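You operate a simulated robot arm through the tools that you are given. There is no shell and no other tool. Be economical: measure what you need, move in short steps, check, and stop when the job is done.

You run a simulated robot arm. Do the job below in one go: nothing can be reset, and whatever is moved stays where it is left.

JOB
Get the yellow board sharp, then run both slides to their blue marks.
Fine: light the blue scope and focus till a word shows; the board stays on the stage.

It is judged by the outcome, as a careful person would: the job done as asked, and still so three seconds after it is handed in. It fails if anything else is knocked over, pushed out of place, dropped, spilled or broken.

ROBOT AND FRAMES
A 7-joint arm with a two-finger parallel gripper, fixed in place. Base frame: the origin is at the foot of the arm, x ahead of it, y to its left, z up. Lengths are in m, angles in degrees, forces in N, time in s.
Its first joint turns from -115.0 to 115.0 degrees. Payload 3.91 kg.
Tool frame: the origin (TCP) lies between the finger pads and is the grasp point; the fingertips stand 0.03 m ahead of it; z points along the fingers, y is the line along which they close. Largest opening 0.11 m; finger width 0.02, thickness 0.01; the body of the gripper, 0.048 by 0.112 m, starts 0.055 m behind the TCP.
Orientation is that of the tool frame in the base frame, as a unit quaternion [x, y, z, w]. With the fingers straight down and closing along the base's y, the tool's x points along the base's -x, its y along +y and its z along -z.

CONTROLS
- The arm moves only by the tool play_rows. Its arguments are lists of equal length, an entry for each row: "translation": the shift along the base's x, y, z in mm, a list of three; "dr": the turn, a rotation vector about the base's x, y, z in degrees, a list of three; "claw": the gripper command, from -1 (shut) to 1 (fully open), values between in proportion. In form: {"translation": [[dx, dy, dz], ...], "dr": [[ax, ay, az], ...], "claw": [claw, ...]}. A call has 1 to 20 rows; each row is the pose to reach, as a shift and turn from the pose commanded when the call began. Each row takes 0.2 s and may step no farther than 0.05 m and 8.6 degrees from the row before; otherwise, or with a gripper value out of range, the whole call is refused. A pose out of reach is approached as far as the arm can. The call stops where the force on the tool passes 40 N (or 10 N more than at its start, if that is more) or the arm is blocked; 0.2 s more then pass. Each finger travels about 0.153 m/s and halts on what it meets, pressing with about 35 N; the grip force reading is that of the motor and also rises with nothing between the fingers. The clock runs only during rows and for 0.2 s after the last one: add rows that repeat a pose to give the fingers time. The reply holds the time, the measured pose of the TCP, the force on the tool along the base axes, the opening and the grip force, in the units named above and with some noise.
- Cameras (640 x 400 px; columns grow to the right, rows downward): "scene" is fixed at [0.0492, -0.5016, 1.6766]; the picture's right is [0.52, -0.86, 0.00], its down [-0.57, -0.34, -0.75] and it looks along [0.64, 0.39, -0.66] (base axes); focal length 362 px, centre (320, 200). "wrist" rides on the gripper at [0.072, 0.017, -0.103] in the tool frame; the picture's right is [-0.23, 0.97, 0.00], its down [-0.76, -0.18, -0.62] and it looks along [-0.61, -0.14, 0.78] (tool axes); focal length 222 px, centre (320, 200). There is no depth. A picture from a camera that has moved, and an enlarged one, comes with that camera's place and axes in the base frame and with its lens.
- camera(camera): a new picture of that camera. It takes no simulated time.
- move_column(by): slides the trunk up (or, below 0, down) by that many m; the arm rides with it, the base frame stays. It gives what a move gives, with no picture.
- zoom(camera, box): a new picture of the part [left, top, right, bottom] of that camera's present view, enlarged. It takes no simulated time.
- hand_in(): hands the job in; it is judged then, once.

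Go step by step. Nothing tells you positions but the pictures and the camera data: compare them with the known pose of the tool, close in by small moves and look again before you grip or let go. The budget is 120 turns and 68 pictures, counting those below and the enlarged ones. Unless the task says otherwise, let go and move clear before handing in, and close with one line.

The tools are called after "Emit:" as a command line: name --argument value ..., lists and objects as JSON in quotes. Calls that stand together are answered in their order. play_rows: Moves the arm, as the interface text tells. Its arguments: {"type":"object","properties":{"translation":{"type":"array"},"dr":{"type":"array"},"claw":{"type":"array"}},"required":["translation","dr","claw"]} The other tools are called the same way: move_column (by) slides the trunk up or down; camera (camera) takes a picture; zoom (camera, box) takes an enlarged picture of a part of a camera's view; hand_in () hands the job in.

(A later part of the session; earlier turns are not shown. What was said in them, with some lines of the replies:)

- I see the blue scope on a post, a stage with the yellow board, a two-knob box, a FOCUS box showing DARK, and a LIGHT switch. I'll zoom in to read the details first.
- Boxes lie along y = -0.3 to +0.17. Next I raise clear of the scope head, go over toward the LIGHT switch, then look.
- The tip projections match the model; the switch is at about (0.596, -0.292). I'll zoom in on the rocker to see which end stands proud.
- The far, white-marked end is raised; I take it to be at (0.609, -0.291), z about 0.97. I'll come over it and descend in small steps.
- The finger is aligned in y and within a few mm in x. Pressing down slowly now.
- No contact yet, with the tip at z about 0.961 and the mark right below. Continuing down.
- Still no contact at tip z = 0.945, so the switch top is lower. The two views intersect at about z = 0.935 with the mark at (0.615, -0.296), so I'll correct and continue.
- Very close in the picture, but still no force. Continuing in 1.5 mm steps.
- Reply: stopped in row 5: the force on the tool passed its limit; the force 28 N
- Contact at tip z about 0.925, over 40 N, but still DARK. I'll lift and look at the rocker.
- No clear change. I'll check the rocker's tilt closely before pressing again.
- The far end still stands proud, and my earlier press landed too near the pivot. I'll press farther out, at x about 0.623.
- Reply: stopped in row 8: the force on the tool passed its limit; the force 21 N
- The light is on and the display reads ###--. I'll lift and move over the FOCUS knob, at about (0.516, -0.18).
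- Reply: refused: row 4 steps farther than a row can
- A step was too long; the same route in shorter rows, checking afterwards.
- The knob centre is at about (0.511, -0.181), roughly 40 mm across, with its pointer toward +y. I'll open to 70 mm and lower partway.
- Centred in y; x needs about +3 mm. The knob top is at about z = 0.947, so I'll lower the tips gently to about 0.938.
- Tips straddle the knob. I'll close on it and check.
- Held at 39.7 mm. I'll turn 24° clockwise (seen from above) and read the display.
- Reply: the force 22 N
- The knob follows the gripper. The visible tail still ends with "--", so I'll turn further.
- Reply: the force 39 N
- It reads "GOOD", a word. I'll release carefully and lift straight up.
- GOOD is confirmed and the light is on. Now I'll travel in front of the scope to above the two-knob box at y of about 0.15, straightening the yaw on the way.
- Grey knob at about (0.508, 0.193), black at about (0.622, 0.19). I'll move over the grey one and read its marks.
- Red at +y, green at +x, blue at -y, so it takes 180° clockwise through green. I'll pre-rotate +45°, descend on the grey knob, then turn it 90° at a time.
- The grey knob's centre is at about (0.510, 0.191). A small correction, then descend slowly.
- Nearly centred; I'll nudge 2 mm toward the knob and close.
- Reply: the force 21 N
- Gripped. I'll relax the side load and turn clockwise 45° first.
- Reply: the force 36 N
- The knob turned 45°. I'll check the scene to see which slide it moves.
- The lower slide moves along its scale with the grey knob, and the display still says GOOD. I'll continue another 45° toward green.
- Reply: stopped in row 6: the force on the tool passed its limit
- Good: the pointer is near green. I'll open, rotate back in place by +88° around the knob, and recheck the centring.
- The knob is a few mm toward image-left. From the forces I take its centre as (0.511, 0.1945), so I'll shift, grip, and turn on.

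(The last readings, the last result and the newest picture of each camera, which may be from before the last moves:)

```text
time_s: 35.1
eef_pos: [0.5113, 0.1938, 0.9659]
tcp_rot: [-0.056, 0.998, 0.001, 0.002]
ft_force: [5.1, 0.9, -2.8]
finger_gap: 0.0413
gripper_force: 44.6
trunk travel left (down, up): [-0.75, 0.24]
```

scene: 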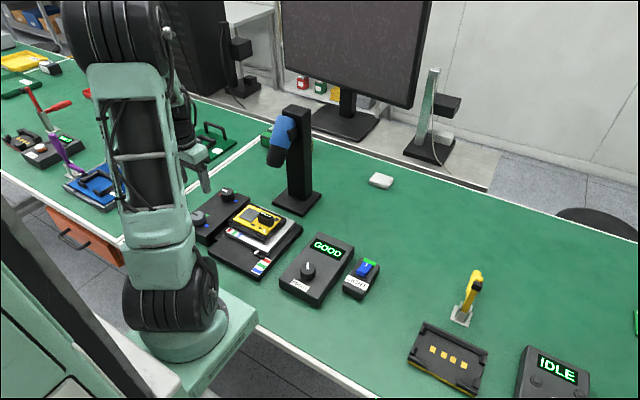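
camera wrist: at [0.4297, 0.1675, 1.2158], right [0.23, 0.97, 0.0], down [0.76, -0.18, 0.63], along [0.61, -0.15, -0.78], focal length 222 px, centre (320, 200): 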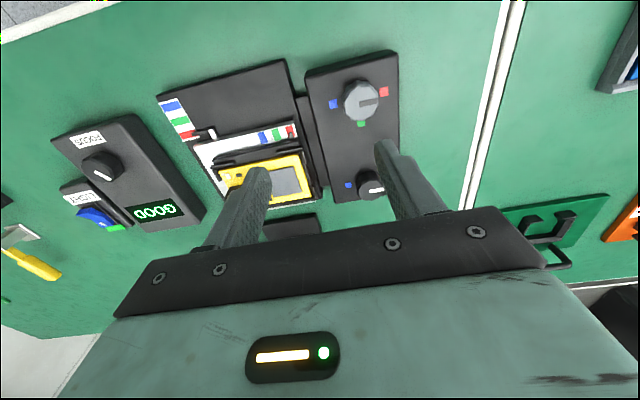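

Forces are low now. I'll continue the turn and check the scale.

Emit:
play_rows --translation '[[0, 0, 0], [0, 0, 0], [0, 0, 0], [0, 0, 0], [0, 0, 0], [0, 0, 0]]' --dr '[[0, 0, -8], [0, 0, -16], [0, 0, -24], [0, 0, -32], [0, 0, -40], [0, 0, -48]]' --claw '[-0.4, -0.4, -0.4, -0.4, -0.4, -0.4]'

Emit:
zoom --camera "scene" --box '[190, 180, 300, 280]'

```text
time_s: 36.5
eef_pos: [0.5113, 0.195, 0.9657]
tcp_rot: [0.355, 0.935, 0.0, 0.002]
ft_force: [-4.9, 2.8, -26.9]
finger_gap: 0.0413
gripper_force: 44.2
trunk travel left (down, up): [-0.75, 0.24]
```

```text
4.00 times, centred on (245, 230) of scene
camera zoom: at [0.0492, -0.5016, 1.6766], right [0.52, -0.86, 0.0], down [-0.57, -0.34, -0.75], along [0.64, 0.39, -0.66], focal length 1446 px, centre (620, 80)
```

zoom: 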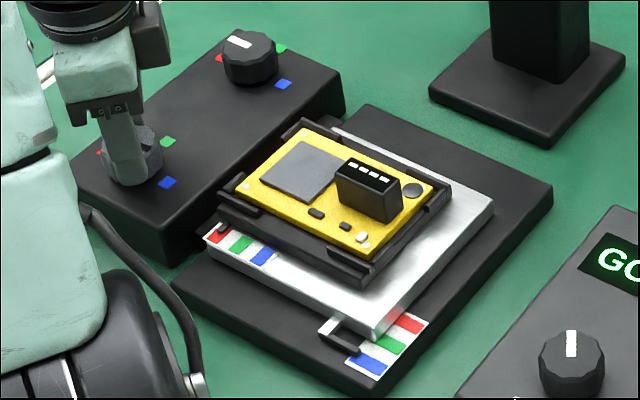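

Total turn is about 175° and the pointer is entering blue. Adding 6° more, then releasing and viewing the scale from above.

Emit:
play_rows --translation '[[0, 0, -0.5], [0, 0, -0.5], [0, 0, -0.5], [0, 0, -0.5], [0, 0, 0], [0, 0, 40], [0, 0, 85], [0, 0, 120]]' --dr '[[0, 0, -6], [0, 0, -6], [0, 0, -6], [0, 0, -6], [0, 0, -6], [0, 0, -6], [0, 0, -6], [0, 0, -6]]' --claw '[-0.4, -0.4, 0.0, 0.3, 0.3, 0.3, 0.3, 0.3]'

Emit:
camera --camera "wrist"

```text
time_s: 38.3
eef_pos: [0.5116, 0.1956, 1.0896]
tcp_rot: [0.403, 0.915, 0.0, 0.003]
ft_force: [0.4, -0.2, -0.1]
finger_gap: 0.0713
gripper_force: 0.0
trunk travel left (down, up): [-0.75, 0.24]
```

```text
26 pictures are left
camera wrist: at [0.4746, 0.2606, 1.1936], right [0.87, 0.49, 0.0], down [0.38, -0.68, 0.63], along [0.31, -0.54, -0.78], focal length 222 px, centre (320, 200)
```

wrist: 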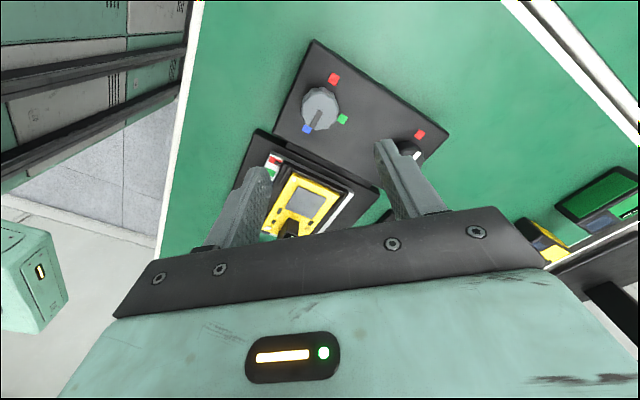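

I'll straighten to yaw 0, sliding over a little, to view both scales.

Emit:
play_rows --translation '[[0, -10, 5], [-5, -20, 10], [-10, -35, 20], [-10, -50, 30], [-10, -60, 30], [-10, -70, 30]]' --dr '[[0, 0, 8], [0, 0, 16], [0, 0, 24], [0, 0, 32], [0, 0, 40], [0, 0, 47.5]]' --claw '[0.3, 0.3, 0.3, 0.3, 0.3, 0.3]'

Emit:
zoom --camera "wrist" --box '[190, 30, 430, 180]'

Emit:
zoom --camera "scene" --box '[235, 240, 285, 280]'

```text
time_s: 39.7
eef_pos: [0.5006, 0.1237, 1.1184]
tcp_rot: [-0.002, 1.0, 0.001, 0.003]
ft_force: [-0.5, 0.1, 0.0]
finger_gap: 0.0716
gripper_force: 0.0
trunk travel left (down, up): [-0.75, 0.24]
```

```text
2.67 times, centred on (310, 105) of wrist
camera zoom: at [0.4282, 0.1404, 1.223], right [0.22, 0.97, 0.0], down [0.76, -0.18, 0.63], along [0.61, -0.14, -0.78], focal length 592 px, centre (347, 453)
```

zoom: 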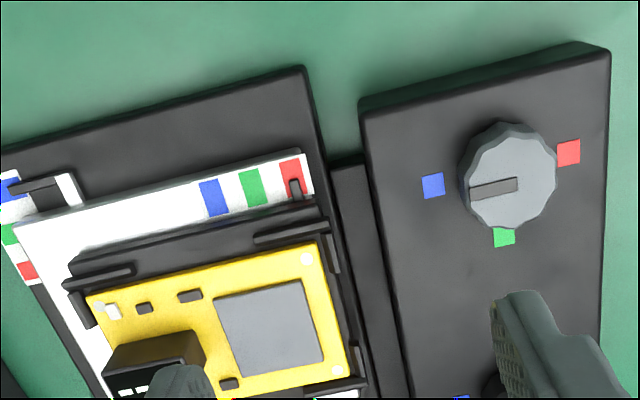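

```text
10.00 times, centred on (260, 260) of scene
camera zoom: at [0.0492, -0.5016, 1.6766], right [0.52, -0.86, 0.0], down [-0.57, -0.34, -0.75], along [0.64, 0.39, -0.66], focal length 3616 px, centre (920, -400)
```

zoom: 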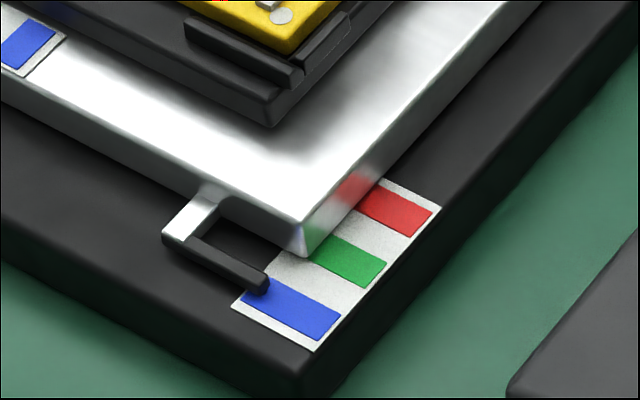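

The lower slide's pointer is on blue. Now I'll go over the black knob near (0.622, 0.19).

Emit:
play_rows --translation '[[25, 20, 0], [55, 40, 0], [85, 55, -10], [115, 67, -35], [119, 67, -60]]' --dr '[[0, 0, 0], [0, 0, 0], [0, 0, 0], [0, 0, 0], [0, 0, 0]]' --claw '[0.3, 0.3, 0.3, 0.3, 0.3]'

Emit:
zoom --camera "wrist" --box '[180, 20, 460, 200]'

Emit:
zoom --camera "scene" --box '[150, 100, 330, 240]'

```text
time_s: 40.9
eef_pos: [0.6204, 0.1893, 1.0588]
tcp_rot: [0.0, 1.0, 0.002, 0.004]
ft_force: [-0.6, -0.3, -0.1]
finger_gap: 0.0718
gripper_force: 0.0
trunk travel left (down, up): [-0.75, 0.24]
```

```text
2.22 times, centred on (320, 110) of wrist
camera zoom: at [0.5475, 0.2073, 1.1628], right [0.23, 0.97, 0.0], down [0.76, -0.18, 0.63], along [0.61, -0.14, -0.78], focal length 494 px, centre (320, 400)
```

zoom: 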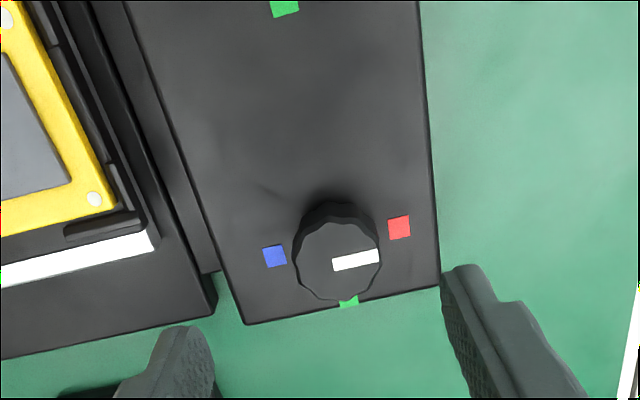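

```text
2.86 times, centred on (240, 170) of scene
camera zoom: at [0.0492, -0.5016, 1.6766], right [0.52, -0.86, 0.0], down [-0.57, -0.34, -0.75], along [0.64, 0.39, -0.66], focal length 1033 px, centre (549, 286)
```

zoom: 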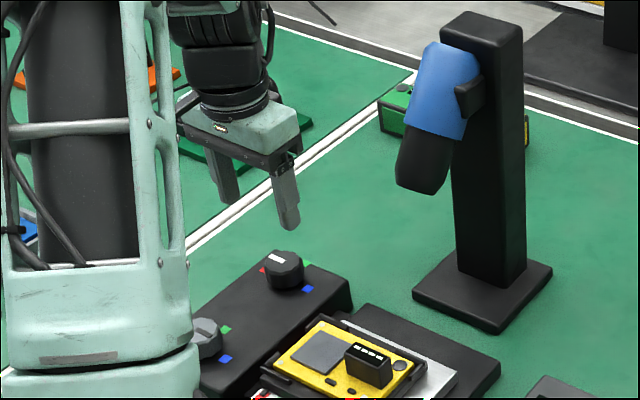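

The black knob's centre is at about (0.638, 0.196). I'll shift there, pre-rotate +45°, lower partway and recheck.

Emit:
play_rows --translation '[[9, 3, 0], [17, 6, 0], [17, 6, 0], [17, 6, -15], [17, 6, -30], [17, 6, -45], [17, 6, -60]]' --dr '[[0, 0, 8], [0, 0, 16], [0, 0, 24], [0, 0, 32], [0, 0, 40], [0, 0, 45], [0, 0, 45]]' --claw '[0.3, 0.3, 0.3, 0.3, 0.3, 0.3, 0.3]'

Emit:
zoom --camera "wrist" --box '[180, 40, 460, 215]'

Emit:
zoom --camera "scene" --box '[180, 140, 290, 240]'

```text
time_s: 42.5
eef_pos: [0.6378, 0.1995, 0.9972]
tcp_rot: [-0.384, 0.923, 0.002, 0.001]
ft_force: [-1.0, 0.3, -0.6]
finger_gap: 0.0716
gripper_force: 0.1
trunk travel left (down, up): [-0.75, 0.24]
```

```text
2.29 times, centred on (320, 128) of wrist
camera zoom: at [0.5757, 0.159, 1.1016], right [-0.53, 0.85, 0.0], down [0.66, 0.41, 0.63], along [0.53, 0.33, -0.78], focal length 508 px, centre (320, 366)
```

zoom: 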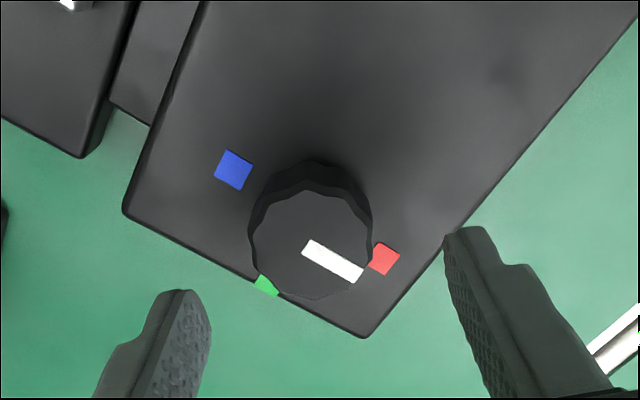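

```text
4.00 times, centred on (235, 190) of scene
camera zoom: at [0.0492, -0.5016, 1.6766], right [0.52, -0.86, 0.0], down [-0.57, -0.34, -0.75], along [0.64, 0.39, -0.66], focal length 1446 px, centre (660, 240)
```

zoom: 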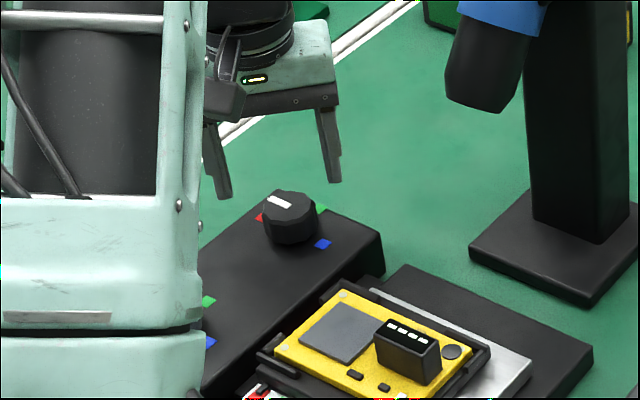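

By comparison with the grey-knob view, the centre is (0.635, 0.195). I'll correct, descend, and close.

Emit:
play_rows --translation '[[-3, -4, 0], [-3, -4, -10], [-3, -4, -18], [-3, -4, -25], [-3, -4, -29], [-3, -4, -30]]' --dr '[[0, 0, 0], [0, 0, 0], [0, 0, 0], [0, 0, 0], [0, 0, 0], [0, 0, 0]]' --claw '[0.3, 0.3, 0.3, 0.3, 0.3, 0.3]'

Emit:
zoom --camera "wrist" --box '[180, 60, 460, 235]'

```text
time_s: 43.9
eef_pos: [0.6354, 0.1945, 0.9683]
tcp_rot: [-0.383, 0.924, 0.003, 0.001]
ft_force: [-0.6, -0.4, 0.8]
finger_gap: 0.0718
gripper_force: 0.1
trunk travel left (down, up): [-0.75, 0.24]
```

```text
2.29 times, centred on (320, 148) of wrist
camera zoom: at [0.5713, 0.1544, 1.0718], right [-0.53, 0.85, 0.0], down [0.66, 0.41, 0.63], along [0.53, 0.33, -0.78], focal length 508 px, centre (320, 320)
```

zoom: 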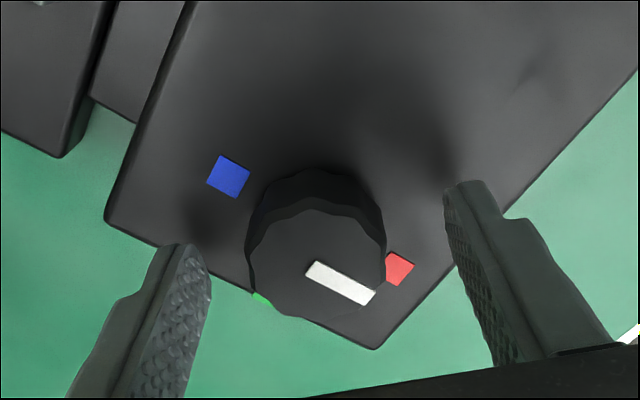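

Well centred. Closing and turning clockwise.

Emit:
play_rows --translation '[[0.5, -1, 0], [0.5, -1, -1], [0.5, -1, -1], [0.5, -1, -1], [0.5, -1, -1], [0.5, -1, -1], [0.5, -1, -1], [0.5, -1, -1], [0.5, -1, -1]]' --dr '[[0, 0, 0], [0, 0, 0], [0, 0, 0], [0, 0, 0], [0, 0, -8], [0, 0, -16], [0, 0, -24], [0, 0, -32], [0, 0, -40]]' --claw '[0.1, -0.1, -0.3, -0.4, -0.4, -0.4, -0.4, -0.4, -0.4]'

Emit:
zoom --camera "scene" --box '[190, 160, 320, 280]'

```text
time_s: 45.9
eef_pos: [0.6345, 0.1947, 0.9652]
tcp_rot: [-0.044, 0.999, 0.002, 0.0]
ft_force: [-11.3, 10.5, -8.9]
finger_gap: 0.0416
gripper_force: 44.9
trunk travel left (down, up): [-0.75, 0.24]
```

```text
3.33 times, centred on (255, 220) of scene
camera zoom: at [0.0492, -0.5016, 1.6766], right [0.52, -0.86, 0.0], down [-0.57, -0.34, -0.75], along [0.64, 0.39, -0.66], focal length 1205 px, centre (537, 133)
```

zoom: 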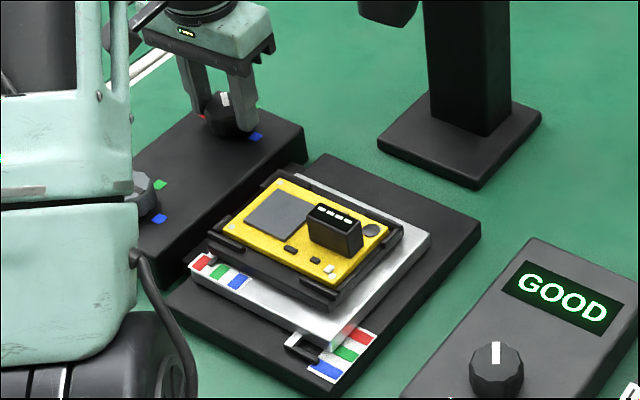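

Working smoothly; GOOD is still shown and the upper carriage is moving. Continuing another 48°.

Emit:
play_rows --translation '[[-0.5, 0.5, 0], [-0.5, 0.5, 0], [-0.5, 0.5, 0], [-0.5, 0.5, 0], [-0.5, 0.5, 0], [-0.5, 0.5, 0]]' --dr '[[0, 0, -8], [0, 0, -16], [0, 0, -24], [0, 0, -32], [0, 0, -40], [0, 0, -48]]' --claw '[-0.4, -0.4, -0.4, -0.4, -0.4, -0.4]'

```text
time_s: 47.5
eef_pos: [0.6351, 0.1994, 0.9665]
tcp_rot: [0.366, 0.931, 0.004, 0.003]
ft_force: [6.4, 12.1, -14.5]
finger_gap: 0.0411
gripper_force: 45.0
trunk travel left (down, up): [-0.75, 0.24]
stopped in row 6: the force on the tool passed its limit (the readings are from after the stop); the commanded pose is now the measured one
```

Turned 88° so far. I'll release, rotate back around the knob, re-centre at about (0.637, 0.197), and regrip.

Emit:
play_rows --translation '[[0, 0, 0], [0, 0, 0], [0, 0, 0], [1, -1, 0], [1, -1, 0], [1, -1, 0], [1, -1, 0], [1, -1, 0], [1, -1, 0], [1, -1, 0], [1, -1, 0], [1, -1, 0], [1, -1, 0], [1, -1.5, 0]]' --dr '[[0, 0, 0], [0, 0, 0], [0, 0, 0], [0, 0, 8], [0, 0, 16], [0, 0, 24], [0, 0, 32], [0, 0, 40], [0, 0, 48], [0, 0, 56], [0, 0, 64], [0, 0, 72], [0, 0, 80], [0, 0, 88]]' --claw '[0, 0.3, 0.3, 0.3, 0.3, 0.3, 0.3, 0.3, 0.3, 0.3, 0.3, 0.3, 0.3, 0.3]'

Emit:
zoom --camera "wrist" --box '[180, 60, 460, 235]'

```text
time_s: 50.5
eef_pos: [0.6371, 0.1945, 0.9669]
tcp_rot: [-0.384, 0.923, 0.004, -0.001]
ft_force: [0.2, -0.1, 0.5]
finger_gap: 0.0716
gripper_force: 0.1
trunk travel left (down, up): [-0.75, 0.24]
```

```text
2.29 times, centred on (320, 148) of wrist
camera zoom: at [0.5737, 0.1545, 1.0706], right [-0.53, 0.85, 0.01], down [0.67, 0.41, 0.62], along [0.53, 0.34, -0.78], focal length 508 px, centre (320, 320)
```

zoom: 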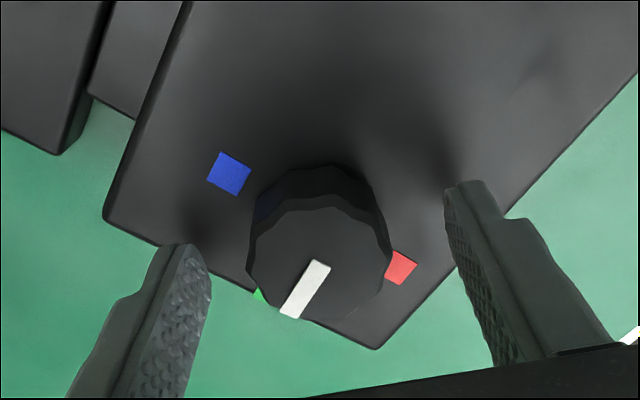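

Centred on the knob. Regrip and turn on.

Emit:
play_rows --translation '[[0, 0, 0], [0, 0, 0], [0, 0, 0], [0, 0, 0], [0, 0, 0], [0, 0, 0], [0, 0, 0], [0, 0, 0], [0, 0, 0]]' --dr '[[0, 0, 0], [0, 0, 0], [0, 0, 0], [0, 0, 0], [0, 0, -8], [0, 0, -16], [0, 0, -24], [0, 0, -32], [0, 0, -40]]' --claw '[0.1, -0.1, -0.3, -0.4, -0.4, -0.4, -0.4, -0.4, -0.4]'

```text
time_s: 52.5
eef_pos: [0.6362, 0.1937, 0.9662]
tcp_rot: [-0.043, 0.999, 0.005, 0.001]
ft_force: [0.3, 7.0, -13.1]
finger_gap: 0.0412
gripper_force: 45.0
trunk travel left (down, up): [-0.75, 0.24]
```

Emit:
play_rows --translation '[[0, 0, 0], [0, 0.5, 0], [0, 1, -0.5], [0, 1, -0.5], [0, 1, -0.5], [0, 1, -0.5]]' --dr '[[0, 0, -8], [0, 0, -16], [0, 0, -24], [0, 0, -32], [0, 0, -40], [0, 0, -48]]' --claw '[-0.4, -0.4, -0.4, -0.4, -0.4, -0.4]'

Emit:
zoom --camera "scene" --box '[200, 215, 290, 280]'

```text
time_s: 53.9
eef_pos: [0.6365, 0.1958, 0.9667]
tcp_rot: [0.367, 0.93, 0.004, 0.002]
ft_force: [7.7, 7.7, -8.6]
finger_gap: 0.0413
gripper_force: 44.8
trunk travel left (down, up): [-0.75, 0.24]
```

```text
6.15 times, centred on (245, 248) of scene
camera zoom: at [0.0492, -0.5016, 1.6766], right [0.52, -0.86, 0.0], down [-0.57, -0.34, -0.75], along [0.64, 0.39, -0.66], focal length 2225 px, centre (782, -92)
```

zoom: 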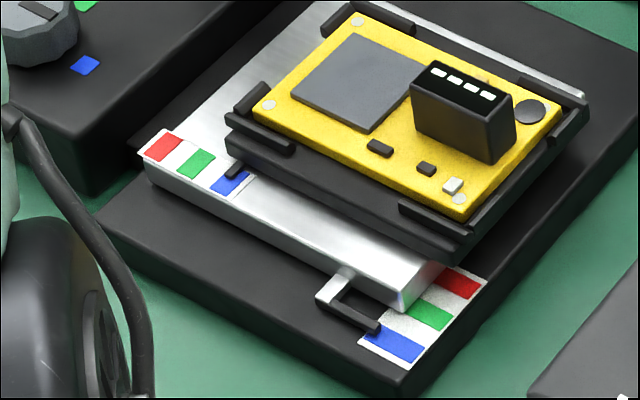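

The upper slide's pointer is on blue, total about 176°. I'll add 3°, release, lift and view both scales.

Emit:
play_rows --translation '[[0, 0, 0], [0, 0, 0], [0, 0, 0], [0, 0, 0], [0, 0, 0], [0, 0, 35], [0, 0, 80], [0, 0, 120], [-20, -10, 140], [-50, -25, 150]]' --dr '[[0, 0, -3.5], [0, 0, -3.5], [0, 0, -3.5], [0, 0, -3.5], [0, 0, -3.5], [0, 0, 0], [0, 0, 8], [0, 0, 16], [0, 0, 24], [0, 0, 32]]' --claw '[-0.4, -0.4, 0.0, 0.3, 0.3, 0.3, 0.3, 0.3, 0.3, 0.3]'

Emit:
play_rows --translation '[[-35, -20, 0], [-70, -40, 0], [-85, -60, 0]]' --dr '[[0, 0, 6], [0, 0, 11], [0, 0, 11]]' --claw '[0.3, 0.3, 0.3]'

Emit:
camera --camera "wrist"

Emit:
zoom --camera "scene" --box '[200, 215, 290, 280]'

```text
time_s: 56.1
eef_pos: [0.5847, 0.1698, 1.1169]
tcp_rot: [0.093, 0.996, 0.004, 0.002]
ft_force: [0.7, 0.2, 0.1]
finger_gap: 0.0716
gripper_force: 0.1
trunk travel left (down, up): [-0.75, 0.24]
```

```text
time_s: 56.9
eef_pos: [0.5012, 0.1099, 1.1167]
tcp_rot: [-0.002, 1.0, 0.003, 0.001]
ft_force: [0.4, 0.7, 0.7]
finger_gap: 0.0715
gripper_force: 0.0
trunk travel left (down, up): [-0.75, 0.24]
```

```text
15 pictures are left
camera wrist: at [0.4283, 0.1262, 1.2203], right [0.22, 0.97, 0.01], down [0.76, -0.18, 0.62], along [0.61, -0.13, -0.78], focal length 222 px, centre (320, 200)
```

wrist: 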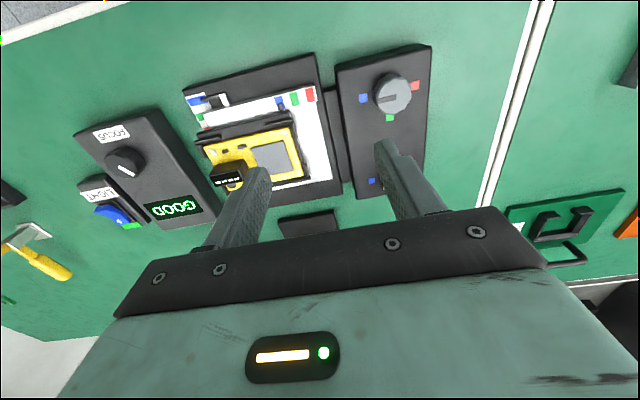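

```text
6.15 times, centred on (245, 248) of scene
camera zoom: at [0.0492, -0.5016, 1.6766], right [0.52, -0.86, 0.0], down [-0.57, -0.34, -0.75], along [0.64, 0.39, -0.66], focal length 2225 px, centre (782, -92)
```

zoom: 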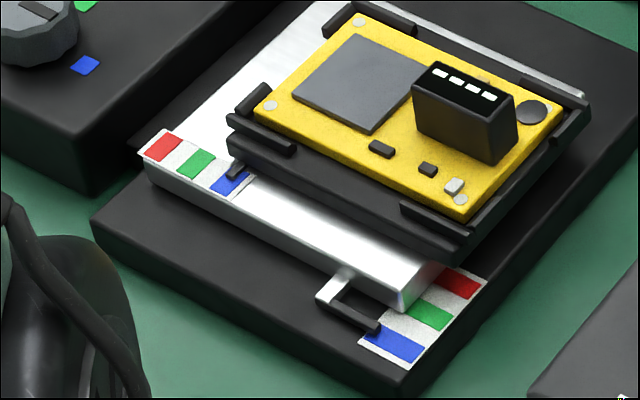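

Emit:
zoom --camera "wrist" --box '[175, 80, 225, 130]'

Emit:
zoom --camera "wrist" --box '[260, 75, 330, 125]'

Emit:
zoom --camera "scene" --box '[180, 170, 260, 245]'

```text
8.00 times, centred on (200, 105) of wrist
camera zoom: at [0.4283, 0.1262, 1.2203], right [0.22, 0.97, 0.01], down [0.76, -0.18, 0.62], along [0.61, -0.13, -0.78], focal length 1777 px, centre (1280, 960)
```

zoom: 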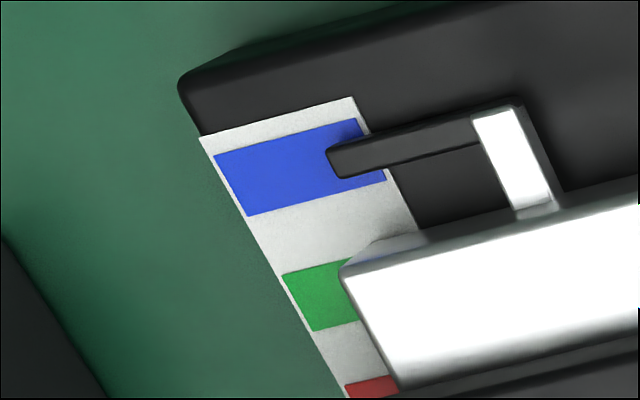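

```text
8.00 times, centred on (295, 100) of wrist
camera zoom: at [0.4283, 0.1262, 1.2203], right [0.22, 0.97, 0.01], down [0.76, -0.18, 0.62], along [0.61, -0.13, -0.78], focal length 1777 px, centre (520, 1000)
```

zoom: 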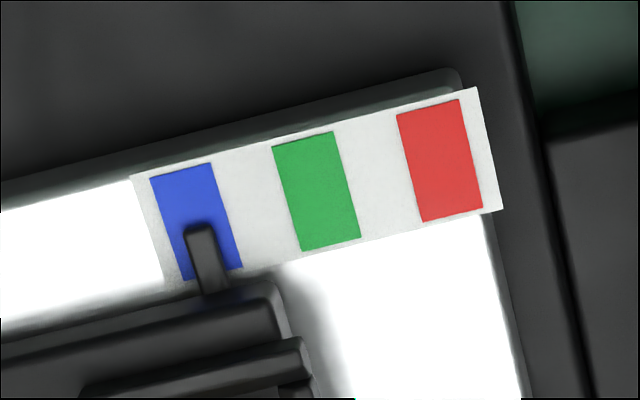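

```text
5.33 times, centred on (220, 208) of scene
camera zoom: at [0.0492, -0.5016, 1.6766], right [0.52, -0.86, 0.0], down [-0.57, -0.34, -0.75], along [0.64, 0.39, -0.66], focal length 1928 px, centre (853, 160)
```

zoom: 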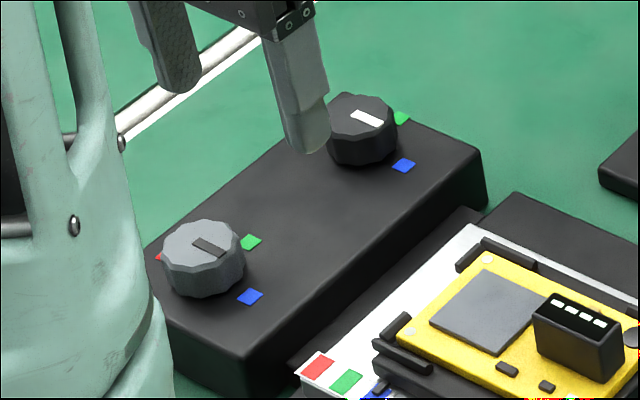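

Both pointers sit in the middle of their blue marks. The display reads GOOD, the light is on, the board is still on the stage and the gripper is clear, so I'm handing in.

Emit:
hand_in

```text
The job is handed in.
```

The job is handed in: the blue scope is lit, focus reads "GOOD", both slides are on their blue marks, and the yellow board is still on the stage.
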